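You operate a simulated robot arm through the tools that you are given. There is no shell and no other tool.

You are at the controls of a simulated robot arm. One attempt, no reset.

## Task
Switch off what was left on in the car: both stalks, hazard lights, heater fan.
Fine: the key goes off last.

It is judged by the outcome, as a careful person would: the job done as asked, and still so three seconds after it is handed in. It fails if anything else is knocked over, pushed out of place, dropped, spilled or broken.

## Robot
A 6-joint arm with a two-finger gripper, fixed in place. Base frame: the origin is at the foot of the arm, x ahead of it, y to its left, z up; the work surface is at about z = 400. Readings come in mm, rad, newtons and seconds.
It reaches about 1298 mm from its shoulder. Its first joint turns from -2.601 to 2.601 rad. Payload 1.57 kg.
The TCP is the grasp point between the finger pads, 21 mm short of the fingertips. In the tool frame z runs along the fingers and y along their closing line. Largest opening 70 mm; the body of the gripper starts 50 mm behind the TCP.
Orientation is that of the tool frame in the base frame, as a unit quaternion [x, y, z, w]. With the fingers straight down and closing along the base's y, the tool's x points along the base's -x, its y along +y and its z along -z.

## Interface
- The arm moves only by the tool drive_tool. Its argument "plan" is text: rows parted by semicolons, each of 7 numbers parted by spaces: the turn, a rotation vector about the tool's x, y, z in rad, then the shift along the tool's x, y, z in cm, then the opening, from 0 (shut) to 1 (fully open). In form: ax ay az x y z claw; .... A call has 1 to 20 rows; each row shifts and turns the commanded pose from where the row before left it, along the tool's axes as they then stand. Each row takes 0.2 s and may step no farther than 50 mm and 0.15 rad from the row before; otherwise, or with a gripper value out of range, the whole call is refused. Where a pose cannot be reached the arm comes as near as it can. A force on the tool above 40 N (or 10 N above the force at the start of the call, whichever is more), or a blocked arm, ends the call early, and 0.2 s more pass. Each finger halts on what it meets, pressing with about 30 N; the grip force reading is that of the motor and also rises with nothing between the fingers. The clock runs only during rows and for 0.2 s after the last one: add rows that do not move to give the fingers time. It gives the time, the measured TCP pose, the force on the tool (base axes), the opening and the grip force at its end, in the units of the frame above (readings bear some noise), with the torque about the TCP (base axes, N m) and any sound that the robot's microphone picked up.
- Cameras (640 x 400 px; columns grow to the right, rows downward): "scene" is fixed at [48.9, 499.9, 1314.3]; the picture's right is [-0.18, -0.98, 0.00], its down [-0.43, 0.08, -0.90] and it looks along [0.88, -0.17, -0.44] (base axes); focal length 305 px, centre (320, 200). "wrist" rides on the gripper at [79, 4, -81] in the tool frame; the picture's right is [-0.05, 1.00, 0.00], its down [-0.67, -0.04, -0.74] and it looks along [-0.74, -0.04, 0.67] (tool axes); focal length 256 px, centre (320, 200). There is no depth. A picture from a camera that has moved, and an enlarged one, comes with that camera's place and axes in the base frame and with its lens.
- snapshot(camera): a new picture of that camera. No time passes.
- slide_trunk(by): slides the trunk up (or, below 0, down) by that many mm; the arm rides with it, the base frame stays. It gives what a move gives, with no picture.
- enlarge(camera, box): a new picture of the part [left, top, right, bottom] of that camera's present view, enlarged. No time passes.
- finish_job(): hands the job in; it is judged then, once.

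Nothing tells you positions but the pictures and the camera data. Unless the task says otherwise, let go and move clear before handing in.

The tools are called as name(argument=value, ...) on one line, values as JSON. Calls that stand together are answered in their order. drive_tool: Moves the arm, as the interface text tells. Its arguments: {"type":"object","properties":{"plan":{"type":"string"}},"required":["plan"]} The other tools are called the same way: slide_trunk (by) slides the trunk up or down; snapshot (camera) takes a picture; enlarge (camera, box) takes an enlarged picture of a part of a camera's view; finish_job () hands the job in.

At the start:

```text
time_s: 0.0
position: [629.3, 242.9, 1113.0]
orientation: [-0.001, 1.0, 0.001, 0.002]
force: [0.9, 0.0, 0.1]
torque: [-0.01, -0.01, 0.0]
width: 69.8
gripper_force: 0.0
trunk travel left (down, up): [-794.0, 176.0]
```

scene: 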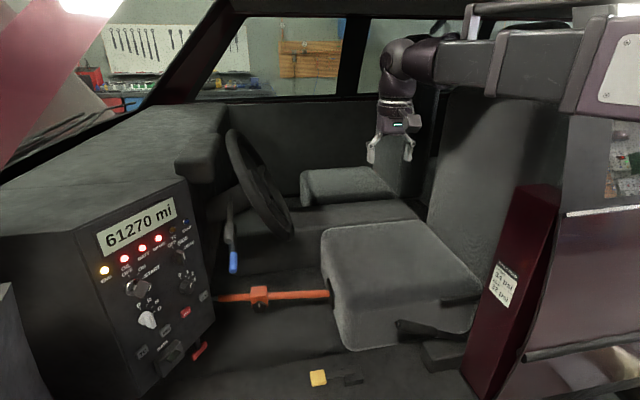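
wrist: 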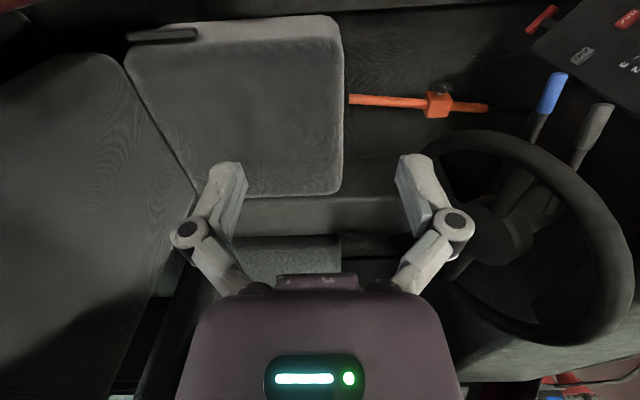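

I see a car interior with a dash panel at the left of the scene view (odometer, four lit lamps, knobs, a key, rocker switches) and two stalks by the steering wheel. I'll look closer at the panel and stalks before moving.

enlarge(camera="scene", box=[80, 180, 240, 280])

enlarge(camera="scene", box=[100, 270, 260, 370])

enlarge(camera="scene", box=[200, 120, 360, 320])

enlarge(camera="wrist", box=[400, 0, 640, 150])

```text
4.00 times, centred on (160, 230) of scene
camera zoom: at [48.9, 499.9, 1314.3], right [-0.18, -0.98, 0.0], down [-0.43, 0.08, -0.9], along [0.88, -0.17, -0.44], focal length 1222 px, centre (960, 80)
```

zoom: 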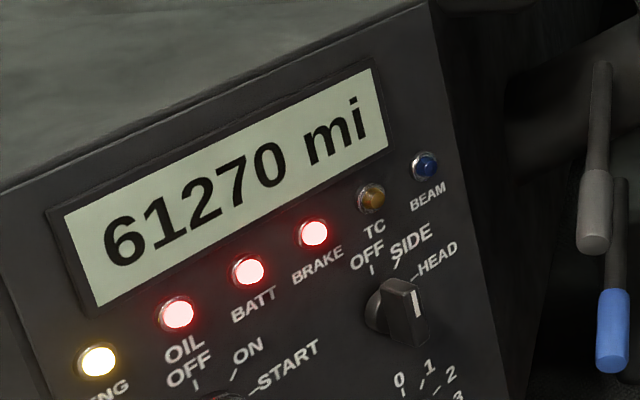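

```text
4.00 times, centred on (180, 320) of scene
camera zoom: at [48.9, 499.9, 1314.3], right [-0.18, -0.98, 0.0], down [-0.43, 0.08, -0.9], along [0.88, -0.17, -0.44], focal length 1222 px, centre (880, -280)
```

zoom: 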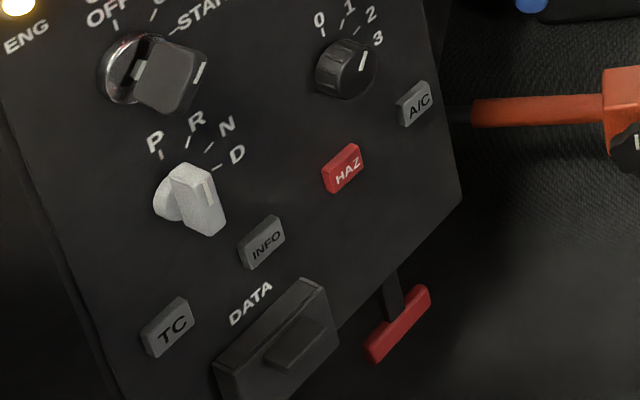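

```text
2.00 times, centred on (280, 220) of scene
camera zoom: at [48.9, 499.9, 1314.3], right [-0.18, -0.98, 0.0], down [-0.43, 0.08, -0.9], along [0.88, -0.17, -0.44], focal length 611 px, centre (400, 160)
```

zoom: 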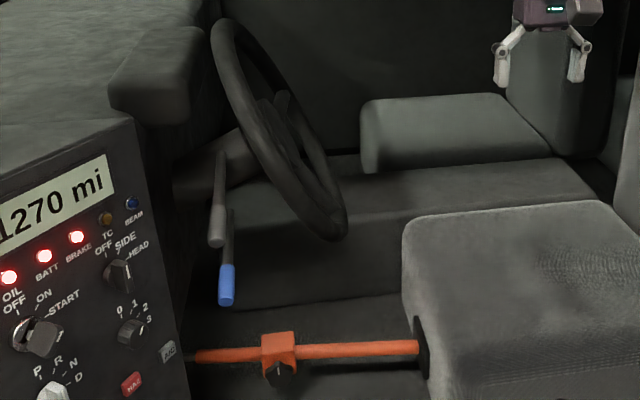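

```text
2.67 times, centred on (520, 75) of wrist
camera zoom: at [550.2, 246.8, 1194.5], right [0.05, 1.0, 0.0], down [0.67, -0.04, 0.75], along [0.74, -0.04, -0.67], focal length 683 px, centre (-213, 533)
```

zoom: 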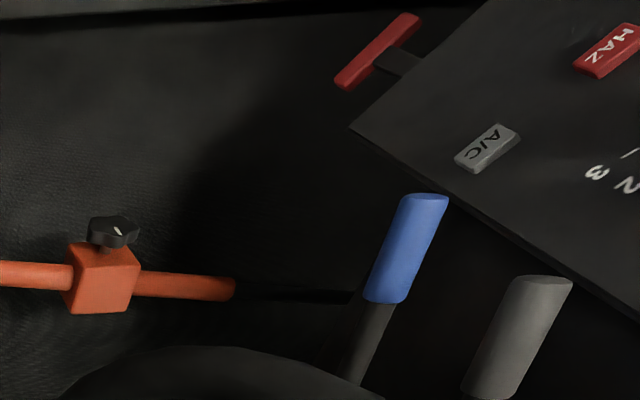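

The panel sits around [680, 730, 706], facing the arm at an angle, and the stalk tips are near [730, 604, 786] (blue) and [733, 606, 879] (grey). I'll turn the wrist about its vertical axis so its camera looks at the panel.

drive_tool(plan="0 0 -0.14 0 0 0 1;0 0 -0.14 0 0 0 1;0 0 -0.14 0 0 0 1;0 0 -0.14 0 0 0 1;0 0 -0.14 0 0 0 1;0 0 -0.14 0 0 0 1;0 0 -0.14 0 0 0 1;0 0 -0.14 0 0 0 1;0 0 -0.14 0 0 0 1")

snapshot(camera="wrist")

snapshot(camera="scene")

```text
time_s: 2.0
position: [629.5, 242.2, 1112.8]
orientation: [-0.591, 0.807, -0.001, 0.0]
force: [-0.8, -0.7, -0.1]
torque: [-0.04, -0.01, -0.02]
width: 70.0
gripper_force: 0.1
trunk travel left (down, up): [-794.0, 176.0]
```

```text
taken
camera wrist: at [601.5, 168.3, 1194.5], right [-0.94, 0.35, 0.0], down [0.24, 0.62, 0.75], along [0.26, 0.7, -0.67], focal length 256 px, centre (320, 200)
```

wrist: 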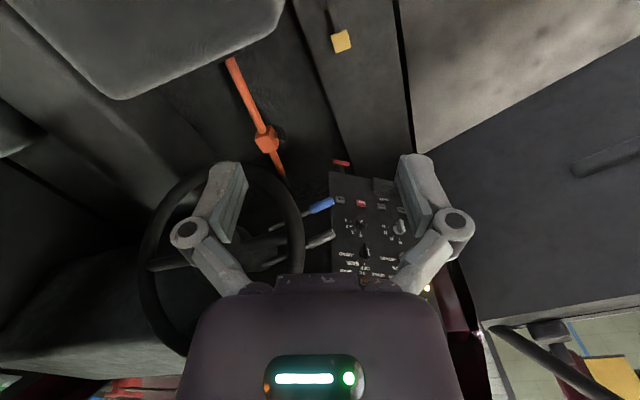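

```text
taken
```

scene: 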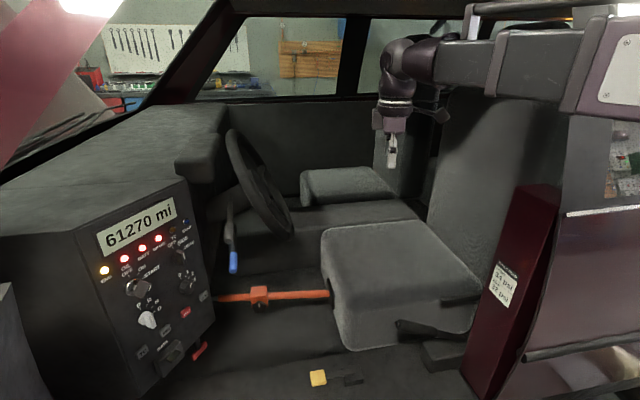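

enlarge(camera="wrist", box=[250, 150, 450, 300])

```text
2.67 times, centred on (350, 225) of wrist
camera zoom: at [601.5, 168.3, 1194.5], right [-0.94, 0.35, 0.0], down [0.24, 0.62, 0.75], along [0.26, 0.7, -0.67], focal length 683 px, centre (240, 133)
```

zoom: 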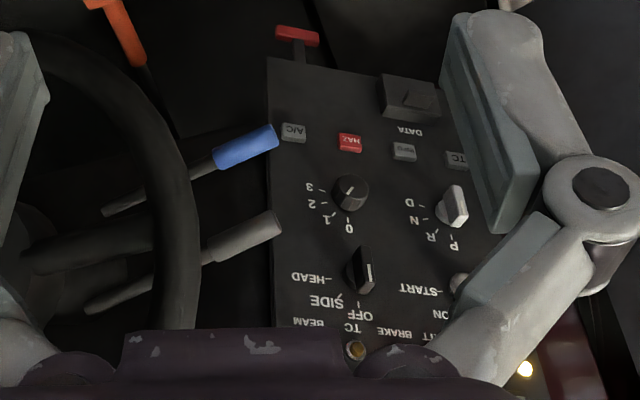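

The panel face looks vertical, with its outward normal about [-0.58, -0.81, 0]. I'll tilt and move the wrist so its camera faces the panel squarely from about 40 cm.

drive_tool(plan="0 0 0.104 0 0 0 1;0 0 0.104 0 0 0 1;0 0 0.104 0 0 0 1;0 -0.1466 0 0 0 0 1;0 -0.1466 0 0 0 0 1;0 -0.1466 0 0 0 0 1;0 -0.1466 0 0 0 0 1;0 -0.1466 0 0 0 0 1;0 0 0 0.81 2.88 3.25 1;0 0 0 0.81 2.88 3.25 1;0 0 0 0.81 2.88 3.25 1;0 0 0 0.81 2.88 3.25 1;0 0 0 0.81 2.88 3.25 1;0 0 0 0.81 2.88 3.25 1;0 0 0 0.81 2.88 3.25 1;0 0 0 0.81 2.88 3.25 1;0 0 0 0.81 2.88 3.25 1")

snapshot(camera="wrist")

snapshot(camera="scene")

```text
time_s: 5.6
position: [500.8, 509.2, 1160.9]
orientation: [-0.426, 0.831, 0.163, 0.319]
force: [-0.5, 0.4, -0.1]
torque: [0.04, -0.02, -0.01]
width: 70.3
gripper_force: 0.0
out of reach, approached as far as the arm can: row 5, 6, 7, 8, 9, 10, 11, 12, 13, 14, 15, 16, 17
trunk travel left (down, up): [-794.0, 176.0]
```

```text
taken
camera wrist: at [430.9, 420.5, 1168.3], right [-0.79, 0.62, 0.03], down [0.03, -0.02, 1.0], along [0.62, 0.79, 0.0], focal length 256 px, centre (320, 200)
```

wrist: 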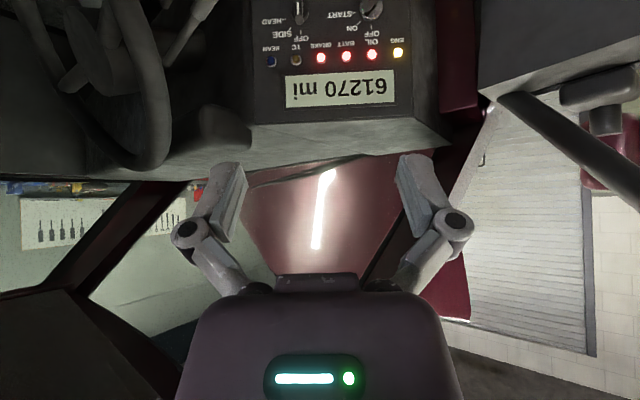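

```text
taken
```

scene: 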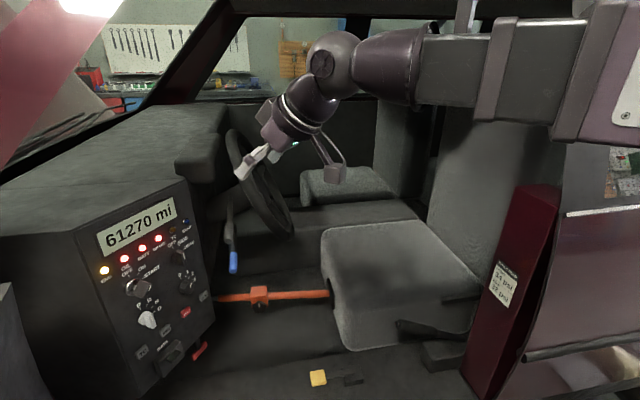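

The arm turns out to change height only through the trunk, and lowering it may bring the arm near the door pillar on the right. I'll check that area and the panel from here before sliding down.

enlarge(camera="scene", box=[380, 100, 640, 400])

enlarge(camera="wrist", box=[240, 0, 440, 125])

enlarge(camera="wrist", box=[0, 0, 240, 150])

```text
1.33 times, centred on (510, 250) of scene
camera zoom: at [48.9, 499.9, 1314.3], right [-0.18, -0.98, 0.0], down [-0.43, 0.08, -0.9], along [0.88, -0.17, -0.44], focal length 407 px, centre (67, 133)
```

zoom: 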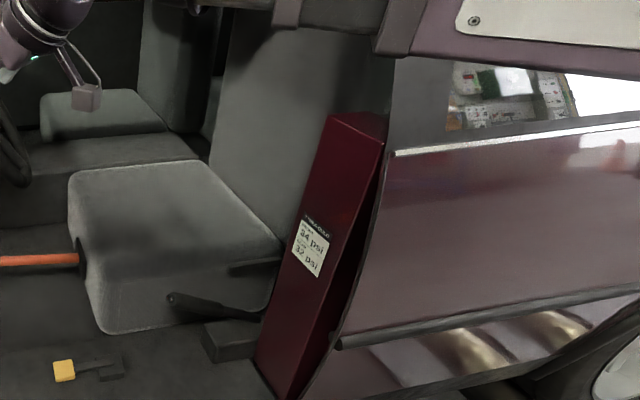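

```text
3.20 times, centred on (340, 62) of wrist
camera zoom: at [430.9, 420.5, 1168.3], right [-0.79, 0.62, 0.03], down [0.03, -0.02, 1.0], along [0.62, 0.79, 0.0], focal length 819 px, centre (256, 640)
```

zoom: 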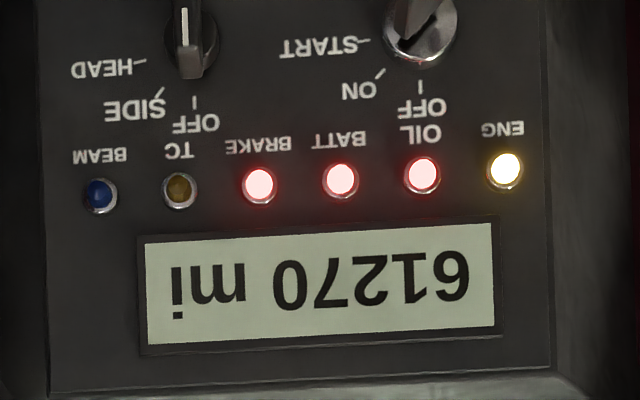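

```text
2.67 times, centred on (120, 75) of wrist
camera zoom: at [430.9, 420.5, 1168.3], right [-0.79, 0.62, 0.03], down [0.03, -0.02, 1.0], along [0.62, 0.79, 0.0], focal length 683 px, centre (853, 533)
```

zoom: 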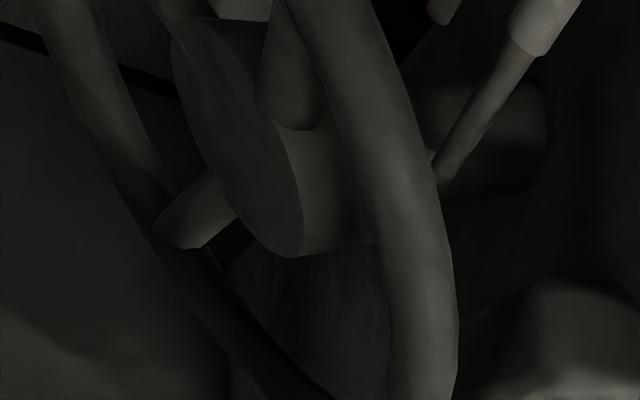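

The arm looks like a straight telescoping boom (no side elbow), so it should clear the pillar at y ≈ -60 to -150 when lowered here. I'll slide the trunk down in stages and look.

slide_trunk(by=-160)

snapshot(camera="scene")

snapshot(camera="wrist")

```text
time_s: 7.4
position: [501.4, 508.3, 1000.3]
orientation: [-0.425, 0.831, 0.164, 0.32]
force: [-0.3, 0.5, 0.8]
torque: [0.02, 0.03, -0.01]
width: 70.0
gripper_force: 0.1
trunk travel left (down, up): [-634.0, 336.0]
```

```text
taken
```

scene: 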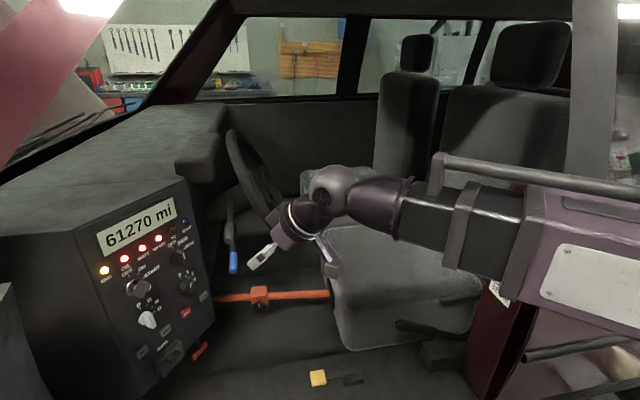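

```text
taken
camera wrist: at [431.2, 419.5, 1008.5], right [-0.79, 0.62, 0.04], down [0.03, -0.02, 1.0], along [0.62, 0.79, 0.0], focal length 256 px, centre (320, 200)
```

wrist: 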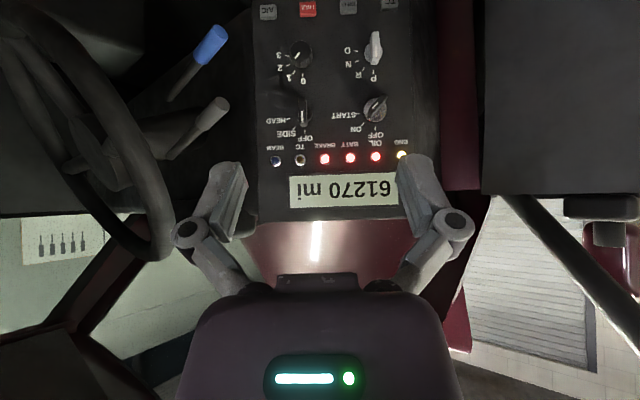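

Confirmed: it's a telescoping boom, with free space around it. I'll go lower for a square view of the panel controls and stalks.

slide_trunk(by=-150)

snapshot(camera="wrist")

enlarge(camera="wrist", box=[230, 30, 430, 155])

enlarge(camera="wrist", box=[60, 40, 300, 190])

snapshot(camera="scene")

```text
time_s: 9.2
position: [499.7, 508.8, 850.2]
orientation: [-0.426, 0.831, 0.164, 0.319]
force: [-0.7, -0.7, 0.2]
torque: [-0.01, 0.01, 0.02]
width: 70.1
gripper_force: 0.1
trunk travel left (down, up): [-484.0, 486.0]
```

```text
taken
camera wrist: at [431.2, 419.5, 858.5], right [-0.79, 0.62, 0.04], down [0.03, -0.02, 1.0], along [0.62, 0.79, 0.0], focal length 256 px, centre (320, 200)
```

wrist: 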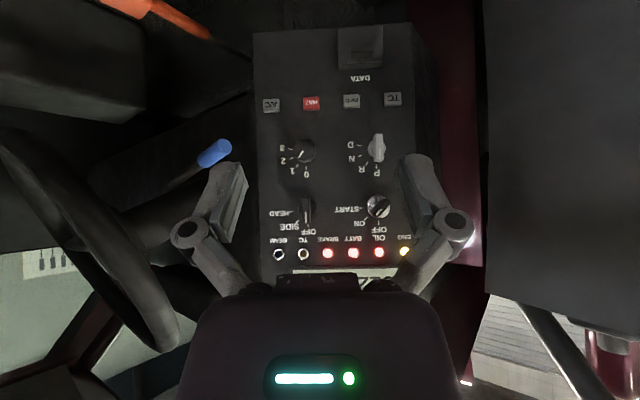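

```text
3.20 times, centred on (330, 92) of wrist
camera zoom: at [431.2, 419.5, 858.5], right [-0.79, 0.62, 0.04], down [0.03, -0.02, 1.0], along [0.62, 0.79, 0.0], focal length 819 px, centre (288, 544)
```

zoom: 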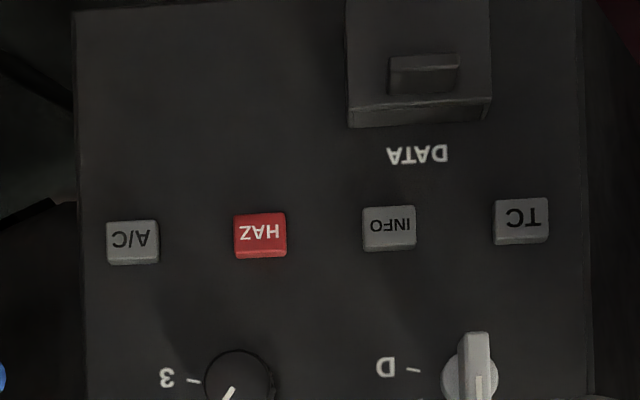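

```text
2.67 times, centred on (180, 115) of wrist
camera zoom: at [431.2, 419.5, 858.5], right [-0.79, 0.62, 0.04], down [0.03, -0.02, 1.0], along [0.62, 0.79, 0.0], focal length 683 px, centre (693, 427)
```

zoom: 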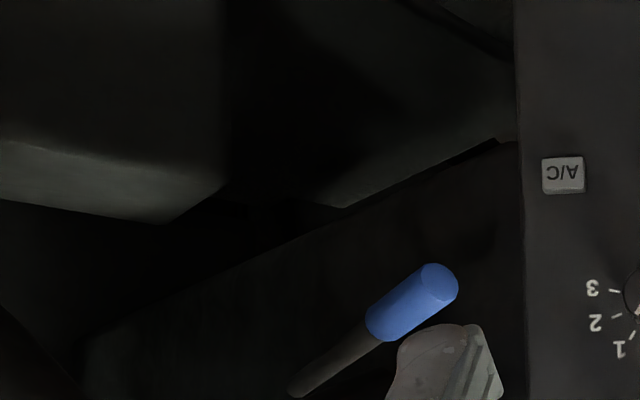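

```text
taken
```

scene: 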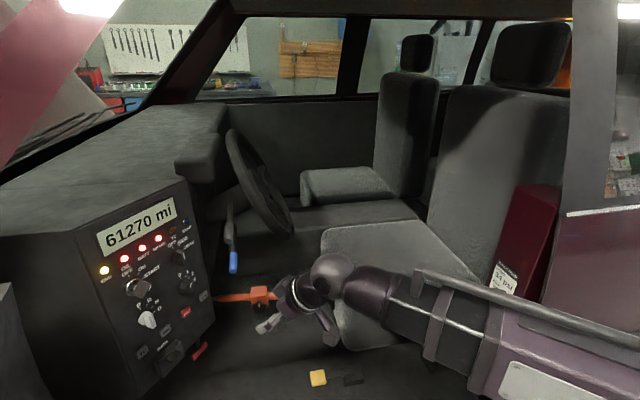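

enlarge(camera="wrist", box=[260, 125, 420, 225])

enlarge(camera="wrist", box=[260, 180, 420, 280])

enlarge(camera="scene", box=[110, 250, 222, 320])

enlarge(camera="scene", box=[200, 180, 280, 280])

```text
4.00 times, centred on (340, 175) of wrist
camera zoom: at [431.2, 419.5, 858.5], right [-0.79, 0.62, 0.04], down [0.03, -0.02, 1.0], along [0.62, 0.79, 0.0], focal length 1024 px, centre (240, 300)
```

zoom: 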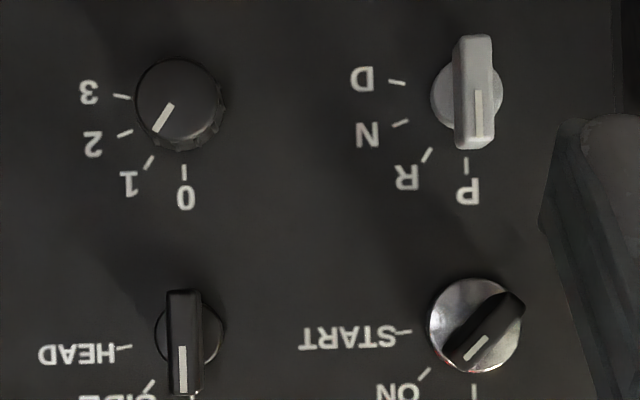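

```text
4.00 times, centred on (340, 230) of wrist
camera zoom: at [431.2, 419.5, 858.5], right [-0.79, 0.62, 0.04], down [0.03, -0.02, 1.0], along [0.62, 0.79, 0.0], focal length 1024 px, centre (240, 80)
```

zoom: 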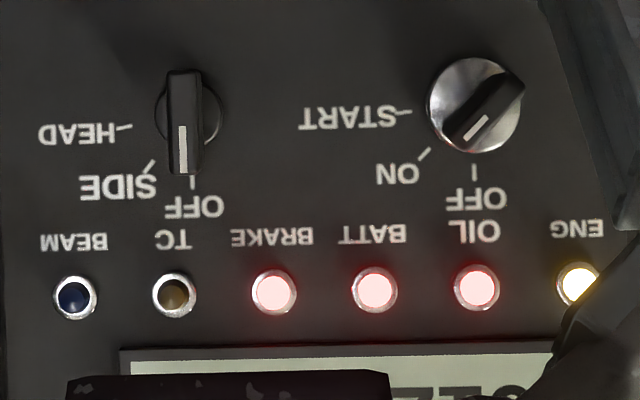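

```text
5.71 times, centred on (166, 285) of scene
camera zoom: at [48.9, 499.9, 1314.3], right [-0.18, -0.98, 0.0], down [-0.43, 0.08, -0.9], along [0.88, -0.17, -0.44], focal length 1745 px, centre (1200, -286)
```

zoom: 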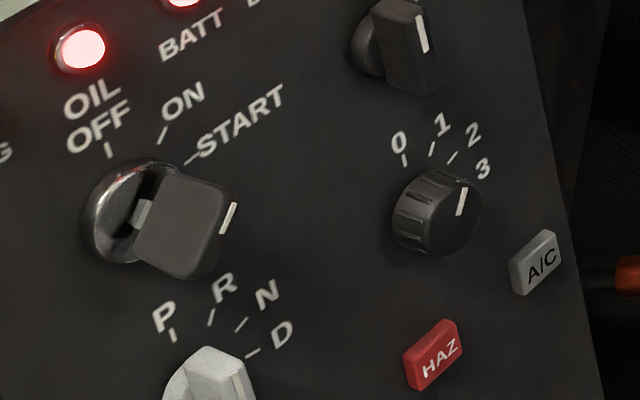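

```text
4.00 times, centred on (240, 230) of scene
camera zoom: at [48.9, 499.9, 1314.3], right [-0.18, -0.98, 0.0], down [-0.43, 0.08, -0.9], along [0.88, -0.17, -0.44], focal length 1222 px, centre (640, 80)
```

zoom: 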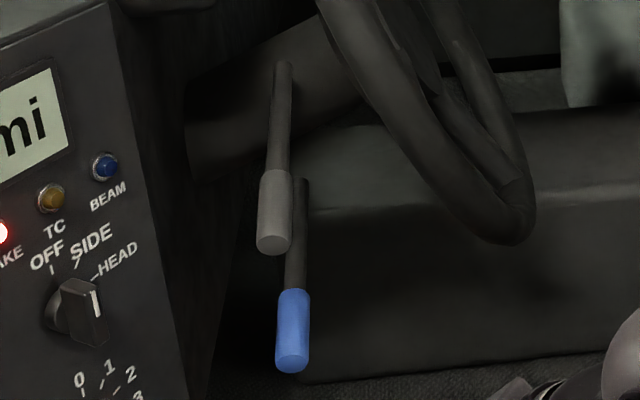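

Now the panel reads clearly: fan knob points at "1" (0 is straight up, so a 30° turn anticlockwise), key is at ON (45°, OFF straight up), the light knob is already OFF and the gear is in P, and both stalks hang about 17° down from their pivots. I'll level the gripper toward the panel first.

drive_tool(plan="0 -0.1397 0 -2.6 0 0 1;0 -0.1397 0 -2.6 0 0 1;0 -0.1397 0 -2.6 0 0 1;0 -0.1397 0 -2.6 0 0 1;0 -0.1397 0 -2.6 0 0 1;0 -0.1397 0 -2.6 0 0 1")

snapshot(camera="scene")

snapshot(camera="wrist")

```text
time_s: 10.6
position: [542.7, 565.9, 985.4]
orientation: [-0.357, 0.619, 0.286, 0.639]
force: [-0.6, 0.9, 2.2]
torque: [-0.08, 0.06, -0.04]
width: 70.0
gripper_force: 0.1
out of reach, approached as far as the arm can: row 4
trunk travel left (down, up): [-484.0, 486.0]
```

```text
taken
```

scene: 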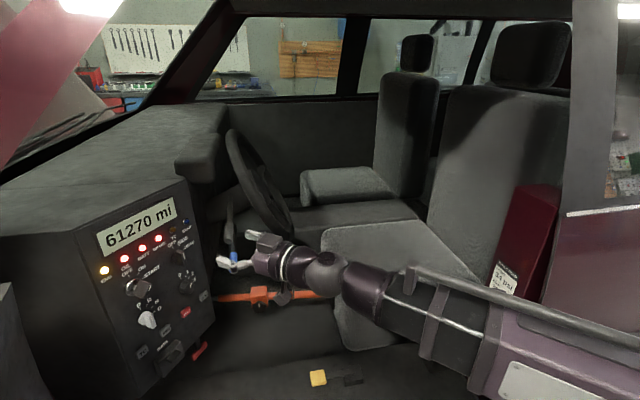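

```text
taken
camera wrist: at [497.8, 496.5, 908.0], right [-0.81, 0.59, -0.05], down [-0.46, -0.57, 0.68], along [0.37, 0.57, 0.73], focal length 256 px, centre (320, 200)
```

wrist: 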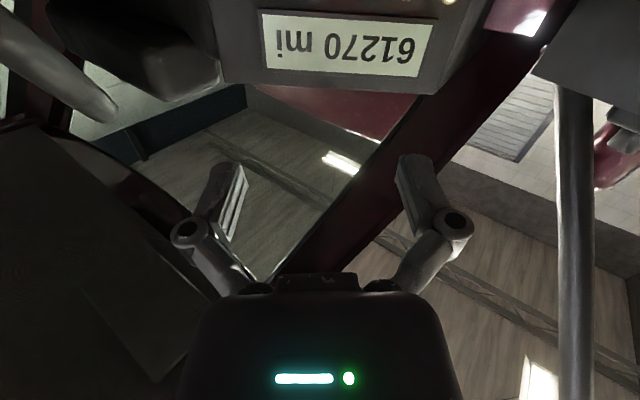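

slide_trunk(by=-204)

drive_tool(plan="0 0 0 0 0 0 1")

snapshot(camera="wrist")

snapshot(camera="scene")

```text
time_s: 12.8
position: [543.6, 565.2, 784.7]
orientation: [-0.322, 0.629, 0.323, 0.629]
force: [0.2, -0.2, -0.6]
torque: [0.02, 0.01, 0.03]
width: 70.2
gripper_force: 0.1
trunk travel left (down, up): [-280.0, 690.0]
```

```text
time_s: 13.2
position: [543.0, 565.6, 784.9]
orientation: [-0.323, 0.629, 0.322, 0.629]
force: [-1.0, -0.7, -0.4]
torque: [-0.01, 0.0, -0.01]
width: 69.9
gripper_force: 0.1
trunk travel left (down, up): [-280.0, 690.0]
```

```text
taken
camera wrist: at [491.8, 502.7, 706.1], right [-0.81, 0.58, 0.05], down [-0.41, -0.62, 0.67], along [0.42, 0.52, 0.74], focal length 256 px, centre (320, 200)
```

wrist: 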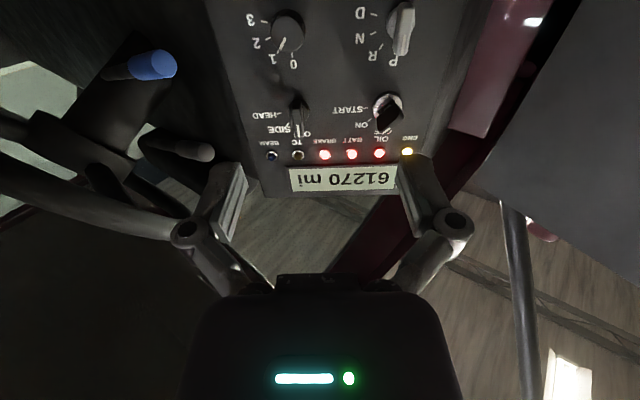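

```text
taken
```

scene: 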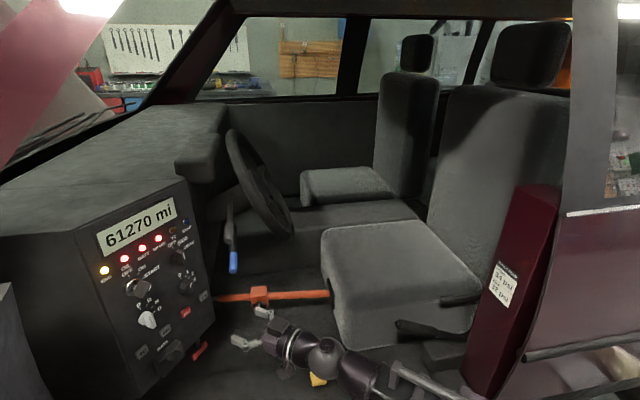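

enlarge(camera="wrist", box=[230, 0, 430, 125])

enlarge(camera="wrist", box=[80, 30, 240, 180])

```text
3.20 times, centred on (330, 62) of wrist
camera zoom: at [491.8, 502.7, 706.1], right [-0.81, 0.58, 0.05], down [-0.41, -0.62, 0.67], along [0.42, 0.52, 0.74], focal length 819 px, centre (288, 640)
```

zoom: 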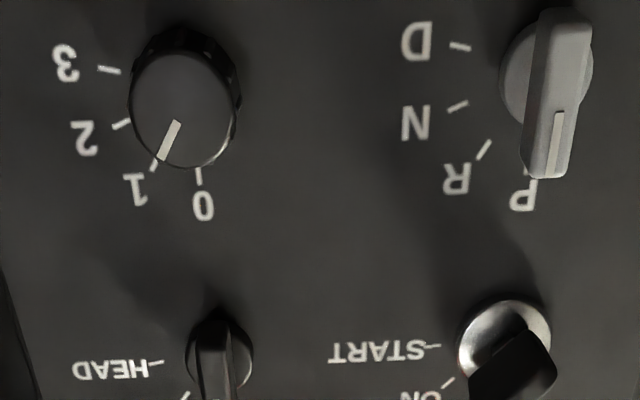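

```text
2.67 times, centred on (160, 105) of wrist
camera zoom: at [491.8, 502.7, 706.1], right [-0.81, 0.58, 0.05], down [-0.41, -0.62, 0.67], along [0.42, 0.52, 0.74], focal length 683 px, centre (747, 453)
```

zoom: 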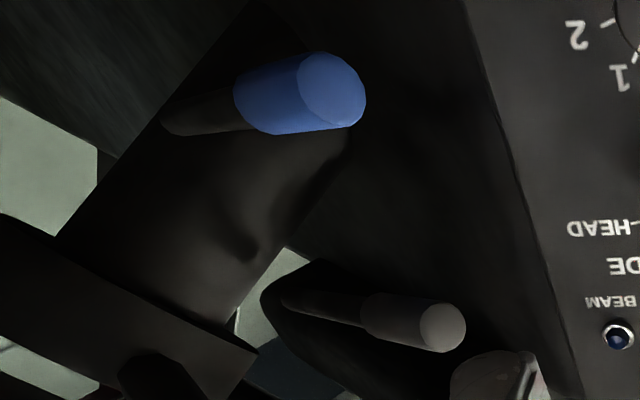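

The fan knob axis is at about z = 780 and its face sits ~17 mm proud of the panel. I'll line the gripper up with it and close most of the distance.

slide_trunk(by=-4.5)

drive_tool(plan="0 0 0 0 -1.53 2.5 1;0 0 0 0 -1.54 2.5 1;0 0 0 0 0 3.0 1;0 0 0 0 0 3.0 1;0 0 0 0 0 3.0 1;0 0 0 0 0 0 1")

snapshot(camera="wrist")

snapshot(camera="scene")

```text
time_s: 13.7
position: [543.2, 564.8, 780.7]
orientation: [-0.322, 0.629, 0.323, 0.629]
force: [1.2, -0.4, -0.1]
torque: [0.0, -0.03, -0.02]
width: 69.8
gripper_force: 0.1
trunk travel left (down, up): [-276.0, 694.0]
```

```text
time_s: 15.1
position: [650.4, 663.0, 781.3]
orientation: [-0.322, 0.629, 0.322, 0.63]
force: [-0.2, -0.5, 0.1]
torque: [0.01, -0.01, 0.02]
width: 70.1
gripper_force: 0.1
trunk travel left (down, up): [-276.0, 694.0]
```

```text
taken
camera wrist: at [599.7, 600.5, 701.7], right [-0.81, 0.58, 0.05], down [-0.41, -0.63, 0.67], along [0.42, 0.52, 0.74], focal length 256 px, centre (320, 200)
```

wrist: 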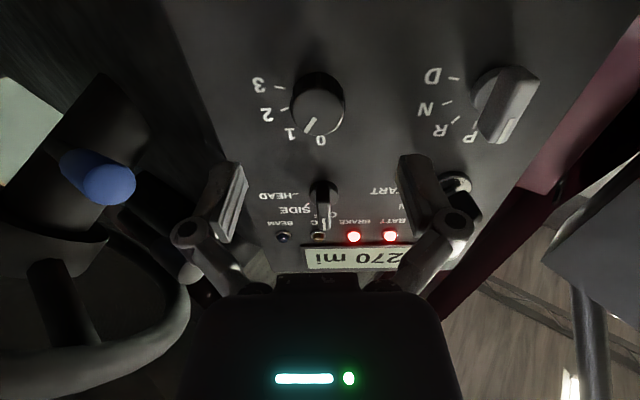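

```text
taken
```

scene: 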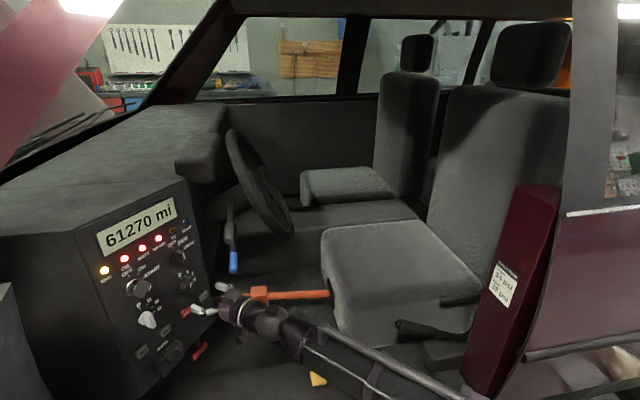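

enlarge(camera="wrist", box=[240, 50, 400, 150])

```text
4.00 times, centred on (320, 100) of wrist
camera zoom: at [599.7, 600.5, 701.7], right [-0.81, 0.58, 0.05], down [-0.41, -0.63, 0.67], along [0.42, 0.52, 0.74], focal length 1024 px, centre (320, 600)
```

zoom: 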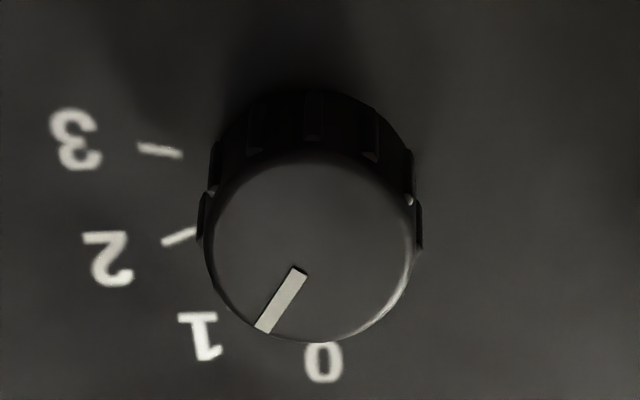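

drive_tool(plan="0 0 0 0 0 2.0 1;0 0 0 0 0 2.0 1;0 0 0 0 0 1.4 1;0 0 0 0 0 0 1")

snapshot(camera="wrist")

```text
time_s: 16.1
position: [680.4, 705.3, 780.9]
orientation: [-0.323, 0.629, 0.324, 0.629]
force: [-0.3, 0.1, -0.7]
torque: [-0.03, 0.02, 0.03]
width: 69.9
gripper_force: 0.0
trunk travel left (down, up): [-276.0, 694.0]
```

```text
taken
camera wrist: at [630.6, 642.9, 701.6], right [-0.81, 0.58, 0.05], down [-0.41, -0.63, 0.67], along [0.42, 0.52, 0.74], focal length 256 px, centre (320, 200)
```

wrist: 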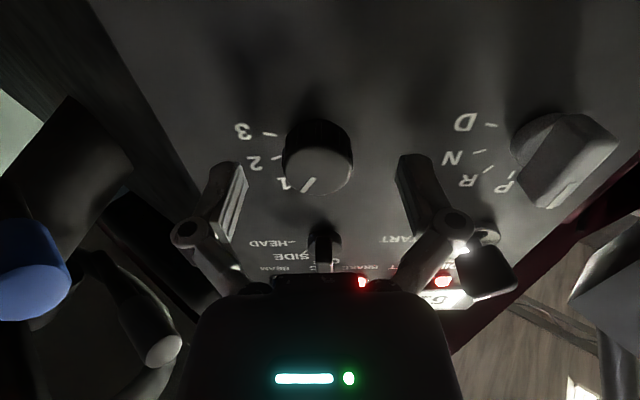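

The knob sits between the open fingers. I'll close on it and check the grip.

drive_tool(plan="0 0 0 0 0 0 0.6;0 0 0 0 0 0 0.3;0 0 0 0 0 0 0.3;0 0 0 0 0 0 0.3")

snapshot(camera="wrist")

```text
time_s: 17.1
position: [682.5, 704.4, 780.9]
orientation: [-0.322, 0.63, 0.321, 0.629]
force: [2.7, -10.6, -1.6]
torque: [-0.16, 0.07, -0.3]
width: 32.3
gripper_force: 31.9
trunk travel left (down, up): [-276.0, 694.0]
```

```text
taken
camera wrist: at [631.1, 641.8, 701.8], right [-0.81, 0.58, 0.05], down [-0.41, -0.62, 0.67], along [0.42, 0.52, 0.74], focal length 256 px, centre (320, 200)
```

wrist: 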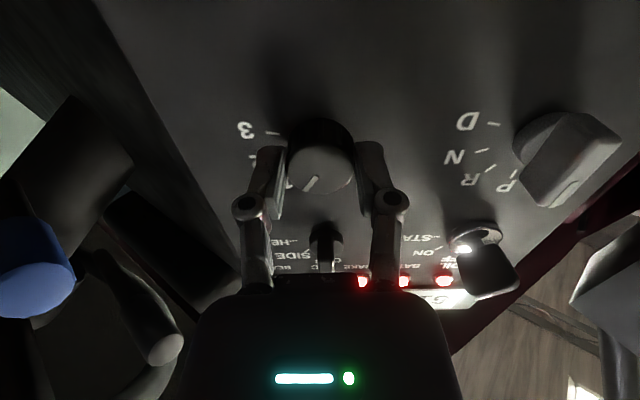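

Gripped at 32 mm, matching the knob. Now I'll turn it 30° anticlockwise toward 0.

drive_tool(plan="0 0 -0.105 0 0 0 0.3;0 0 -0.105 0 0 0 0.3;0 0 -0.105 0 0 0 0.3;0 0 -0.105 0 0 0 0.3;0 0 -0.105 0 0 0 0.3;0 0 0 0 0 0 0.3;0 0 0 0 0 0 0.3")

snapshot(camera="wrist")

enlarge(camera="scene", box=[110, 250, 222, 320])

```text
time_s: 18.7
position: [682.6, 704.6, 780.2]
orientation: [-0.475, 0.524, 0.148, 0.692]
force: [19.6, -5.9, 10.0]
torque: [-0.02, 0.0, -0.33]
width: 32.6
gripper_force: 32.0
trunk travel left (down, up): [-276.0, 694.0]
```

```text
taken
camera wrist: at [664.2, 617.9, 710.5], right [-0.72, 0.52, -0.45], down [-0.68, -0.43, 0.59], along [0.12, 0.74, 0.66], focal length 256 px, centre (320, 200)
```

wrist: 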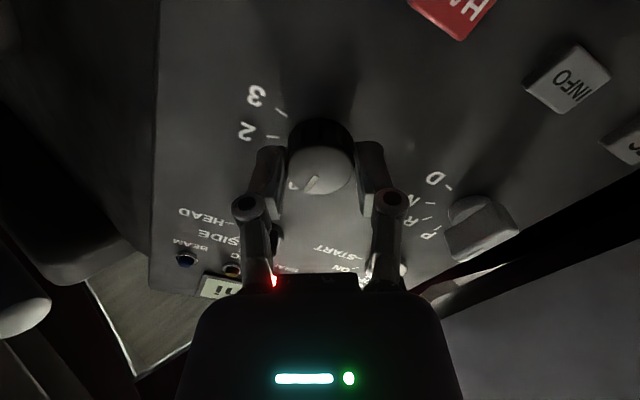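

```text
5.71 times, centred on (166, 285) of scene
camera zoom: at [48.9, 499.9, 1314.3], right [-0.18, -0.98, 0.0], down [-0.43, 0.08, -0.9], along [0.88, -0.17, -0.44], focal length 1745 px, centre (1200, -286)
```

zoom: 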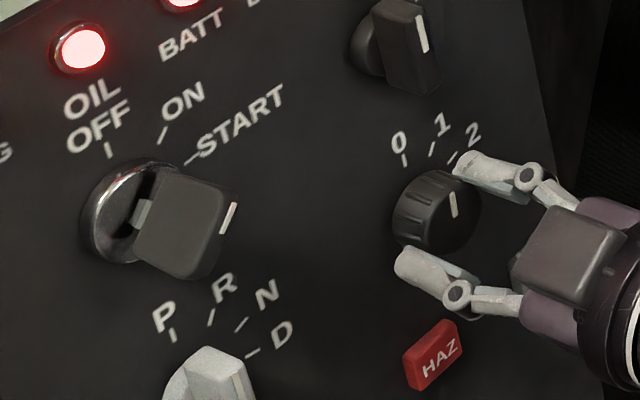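

drive_tool(plan="0 0 0 0 0 0 0.7;0 0 0 0 0 0 1;0 0 0 0 0 0 1;0 0 0 0 0 -2.5 1;0 0 0 0 0 -2.5 1;0 0 0 0 0 -2.5 1;0 0 0 0 0 0 1")

snapshot(camera="wrist")

enlarge(camera="scene", box=[110, 250, 222, 320])

```text
time_s: 20.3
position: [637.0, 645.3, 779.2]
orientation: [-0.475, 0.524, 0.148, 0.691]
force: [0.5, 0.3, 0.2]
torque: [0.01, -0.01, -0.01]
width: 70.1
gripper_force: 0.1
trunk travel left (down, up): [-276.0, 694.0]
```

```text
taken
camera wrist: at [618.9, 558.0, 710.2], right [-0.72, 0.52, -0.46], down [-0.68, -0.43, 0.59], along [0.11, 0.74, 0.66], focal length 256 px, centre (320, 200)
```

wrist: 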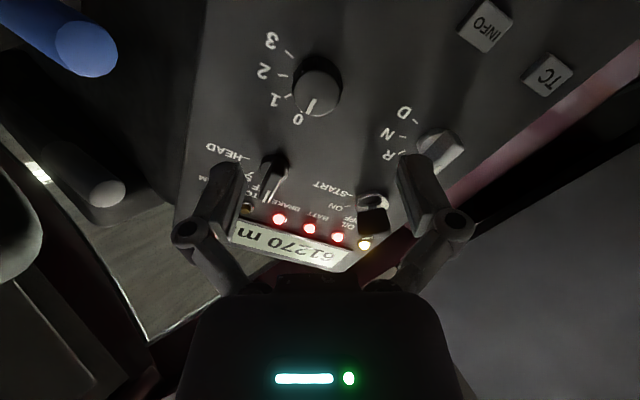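

```text
5.71 times, centred on (166, 285) of scene
camera zoom: at [48.9, 499.9, 1314.3], right [-0.18, -0.98, 0.0], down [-0.43, 0.08, -0.9], along [0.88, -0.17, -0.44], focal length 1745 px, centre (1200, -286)
```

zoom: 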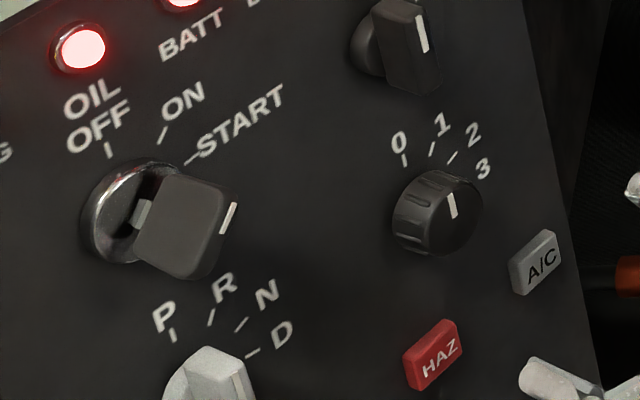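

enlarge(camera="wrist", box=[220, 10, 420, 135])

enlarge(camera="wrist", box=[0, 0, 200, 250])

```text
3.20 times, centred on (320, 72) of wrist
camera zoom: at [618.9, 558.0, 710.2], right [-0.72, 0.52, -0.46], down [-0.68, -0.43, 0.59], along [0.11, 0.74, 0.66], focal length 819 px, centre (320, 608)
```

zoom: 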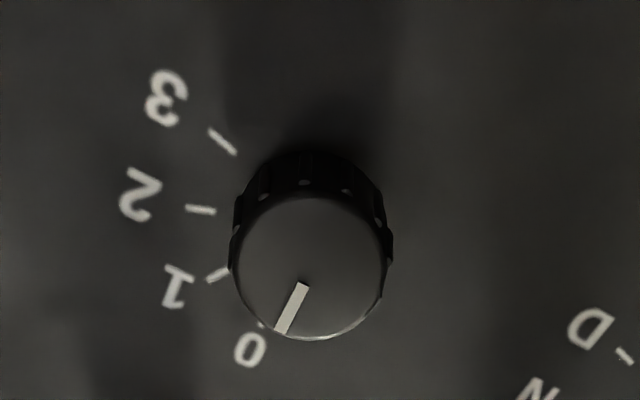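

```text
1.60 times, centred on (100, 125) of wrist
camera zoom: at [618.9, 558.0, 710.2], right [-0.72, 0.52, -0.46], down [-0.68, -0.43, 0.59], along [0.11, 0.74, 0.66], focal length 410 px, centre (672, 320)
```

zoom: 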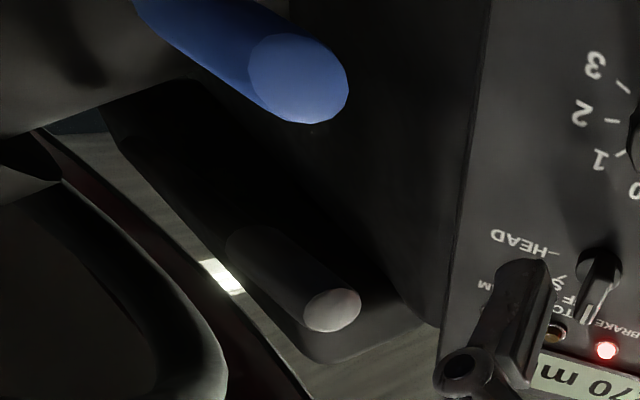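

The fan is at 0. Next is the hazard button: I'll roll the gripper back level, close the fingers and drop to its height for a look.

drive_tool(plan="0 0 0.131 0 0 -0.5 0.5;0 0 0.131 0 0 -0.5 0;0 0 0.131 0 0 0 0;0 0 0.131 0 0 0 0;0 0 0 0 1.1 0 0;0 0 0 0 0 0 0")

slide_trunk(by=-73)

snapshot(camera="wrist")

snapshot(camera="scene")

```text
time_s: 21.7
position: [623.8, 643.6, 781.8]
orientation: [-0.324, 0.629, 0.322, 0.629]
force: [0.6, 0.0, 0.3]
torque: [-0.03, -0.02, 0.02]
width: 0.4
gripper_force: 28.5
trunk travel left (down, up): [-276.0, 694.0]
```

```text
time_s: 22.8
position: [622.6, 643.2, 708.2]
orientation: [-0.322, 0.63, 0.322, 0.63]
force: [-0.7, 0.8, 0.0]
torque: [-0.02, -0.03, 0.02]
width: 0.0
gripper_force: 28.7
trunk travel left (down, up): [-203.0, 767.0]
```

```text
taken
camera wrist: at [572.2, 579.6, 628.6], right [-0.81, 0.58, 0.05], down [-0.41, -0.62, 0.67], along [0.42, 0.52, 0.74], focal length 256 px, centre (320, 200)
```

wrist: 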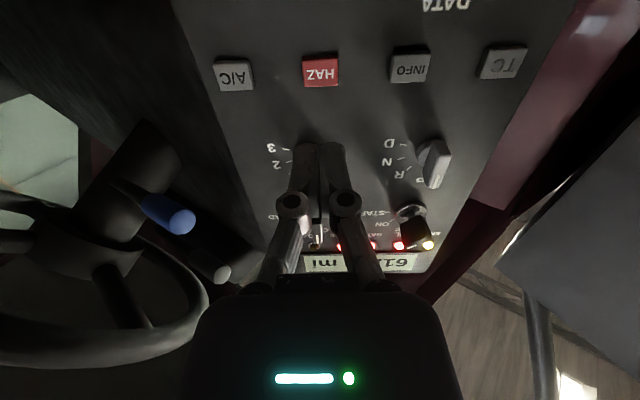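

```text
taken
```

scene: 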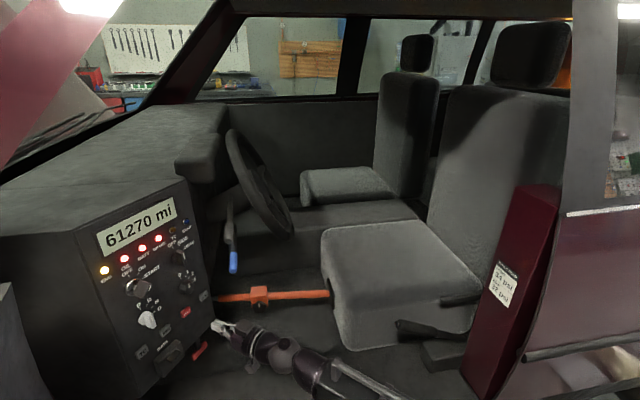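

enlarge(camera="wrist", box=[200, 30, 360, 130])

enlarge(camera="wrist", box=[360, 20, 520, 120])

enlarge(camera="scene", box=[130, 280, 226, 340])

enlarge(camera="wrist", box=[40, 100, 300, 300])

```text
4.00 times, centred on (280, 80) of wrist
camera zoom: at [572.2, 579.6, 628.6], right [-0.81, 0.58, 0.05], down [-0.41, -0.62, 0.67], along [0.42, 0.52, 0.74], focal length 1024 px, centre (480, 680)
```

zoom: 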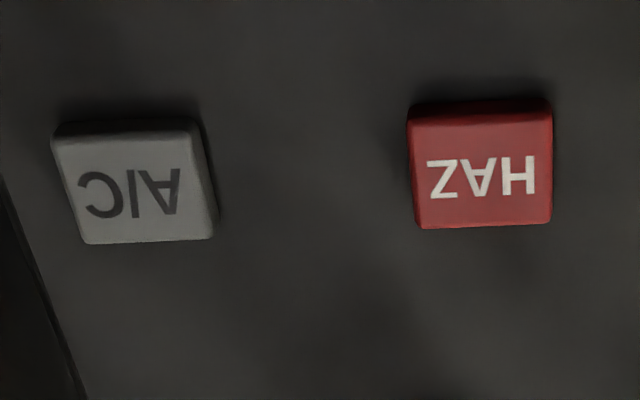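

```text
4.00 times, centred on (440, 70) of wrist
camera zoom: at [572.2, 579.6, 628.6], right [-0.81, 0.58, 0.05], down [-0.41, -0.62, 0.67], along [0.42, 0.52, 0.74], focal length 1024 px, centre (-160, 720)
```

zoom: 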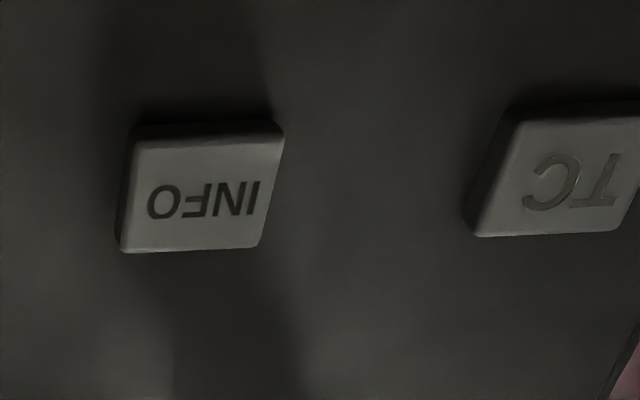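

```text
6.67 times, centred on (178, 310) of scene
camera zoom: at [48.9, 499.9, 1314.3], right [-0.18, -0.98, 0.0], down [-0.43, 0.08, -0.9], along [0.88, -0.17, -0.44], focal length 2036 px, centre (1267, -533)
```

zoom: 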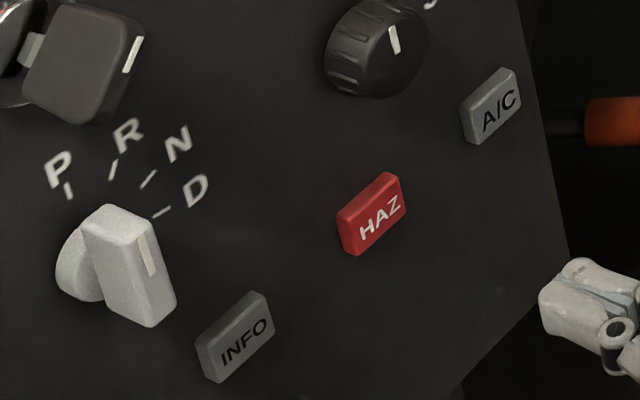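

```text
2.00 times, centred on (170, 200) of wrist
camera zoom: at [572.2, 579.6, 628.6], right [-0.81, 0.58, 0.05], down [-0.41, -0.62, 0.67], along [0.42, 0.52, 0.74], focal length 512 px, centre (620, 200)
```

zoom: 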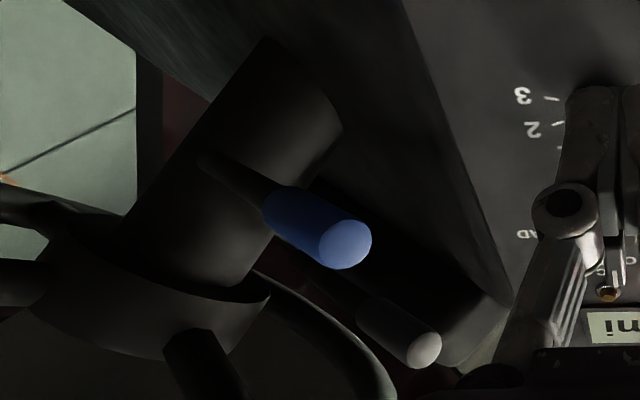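

slide_trunk(by=-4)

drive_tool(plan="0 0 0 0 0 3.0 0;0 0 0 0 0 3.0 0;0 0 0 0 0 1.0 0;0 0 0 0 0 1.0 0;0 0 0 0 0 0 0")

enlarge(camera="wrist", box=[220, 40, 420, 240])

enlarge(camera="scene", box=[130, 280, 226, 340])

```text
time_s: 23.4
position: [624.0, 643.0, 702.8]
orientation: [-0.323, 0.629, 0.322, 0.629]
force: [0.8, 0.4, -0.7]
torque: [0.0, -0.03, 0.02]
width: 0.0
gripper_force: 28.4
trunk travel left (down, up): [-199.0, 771.0]
```

```text
time_s: 24.6
position: [672.0, 706.6, 704.0]
orientation: [-0.322, 0.629, 0.322, 0.63]
force: [-0.3, -0.3, -0.1]
torque: [-0.01, 0.01, -0.02]
width: 0.0
gripper_force: 28.8
trunk travel left (down, up): [-199.0, 771.0]
```

```text
2.00 times, centred on (320, 140) of wrist
camera zoom: at [620.3, 643.9, 624.6], right [-0.81, 0.58, 0.05], down [-0.41, -0.62, 0.67], along [0.42, 0.52, 0.74], focal length 512 px, centre (320, 320)
```

zoom: 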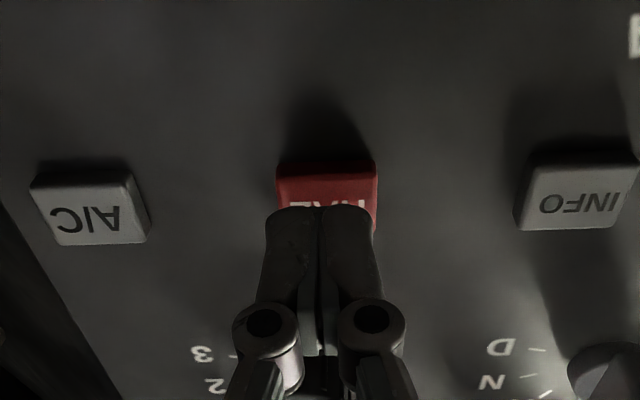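

```text
6.67 times, centred on (178, 310) of scene
camera zoom: at [48.9, 499.9, 1314.3], right [-0.18, -0.98, 0.0], down [-0.43, 0.08, -0.9], along [0.88, -0.17, -0.44], focal length 2036 px, centre (1267, -533)
```

zoom: 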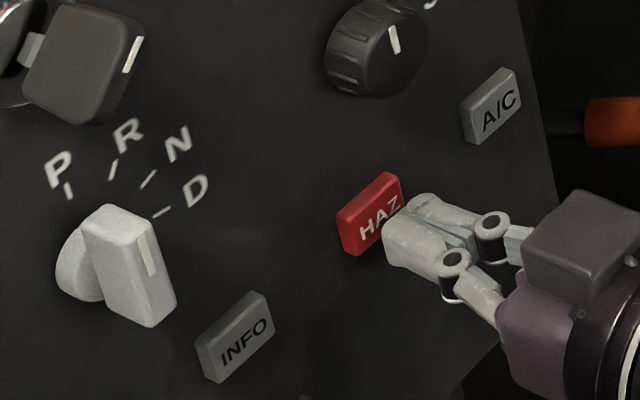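

The closed fingertips are right in front of HAZ. I'll press slowly, relying on the force stop, then check.

drive_tool(plan="0 0 0 0 0 0.4 0;0 0 0 0 0 0.3 0;0 0 0 0 0 0.2 0;0 0 0 0 0 0.2 0;0 0 0 0 0 0.2 0;0 0 0 0 0 0.2 0")

enlarge(camera="scene", box=[130, 280, 226, 340])

```text
time_s: 26.0
position: [678.6, 718.0, 703.2]
orientation: [-0.322, 0.63, 0.321, 0.63]
force: [-4.9, -8.7, -2.7]
torque: [-0.04, 0.03, 0.0]
width: 5.9
gripper_force: 28.2
trunk travel left (down, up): [-199.0, 771.0]
heard: click
```

```text
6.67 times, centred on (178, 310) of scene
camera zoom: at [48.9, 499.9, 1314.3], right [-0.18, -0.98, 0.0], down [-0.43, 0.08, -0.9], along [0.88, -0.17, -0.44], focal length 2036 px, centre (1267, -533)
```

zoom: 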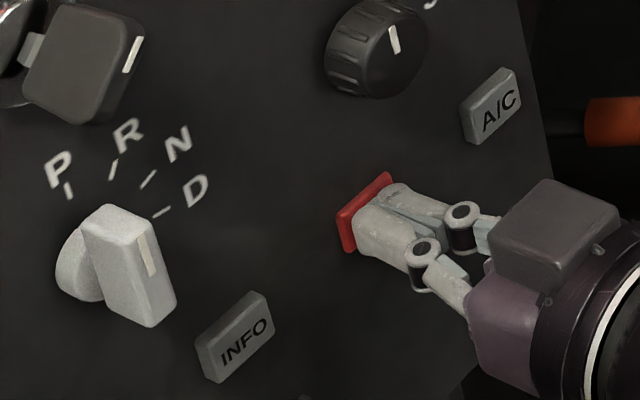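

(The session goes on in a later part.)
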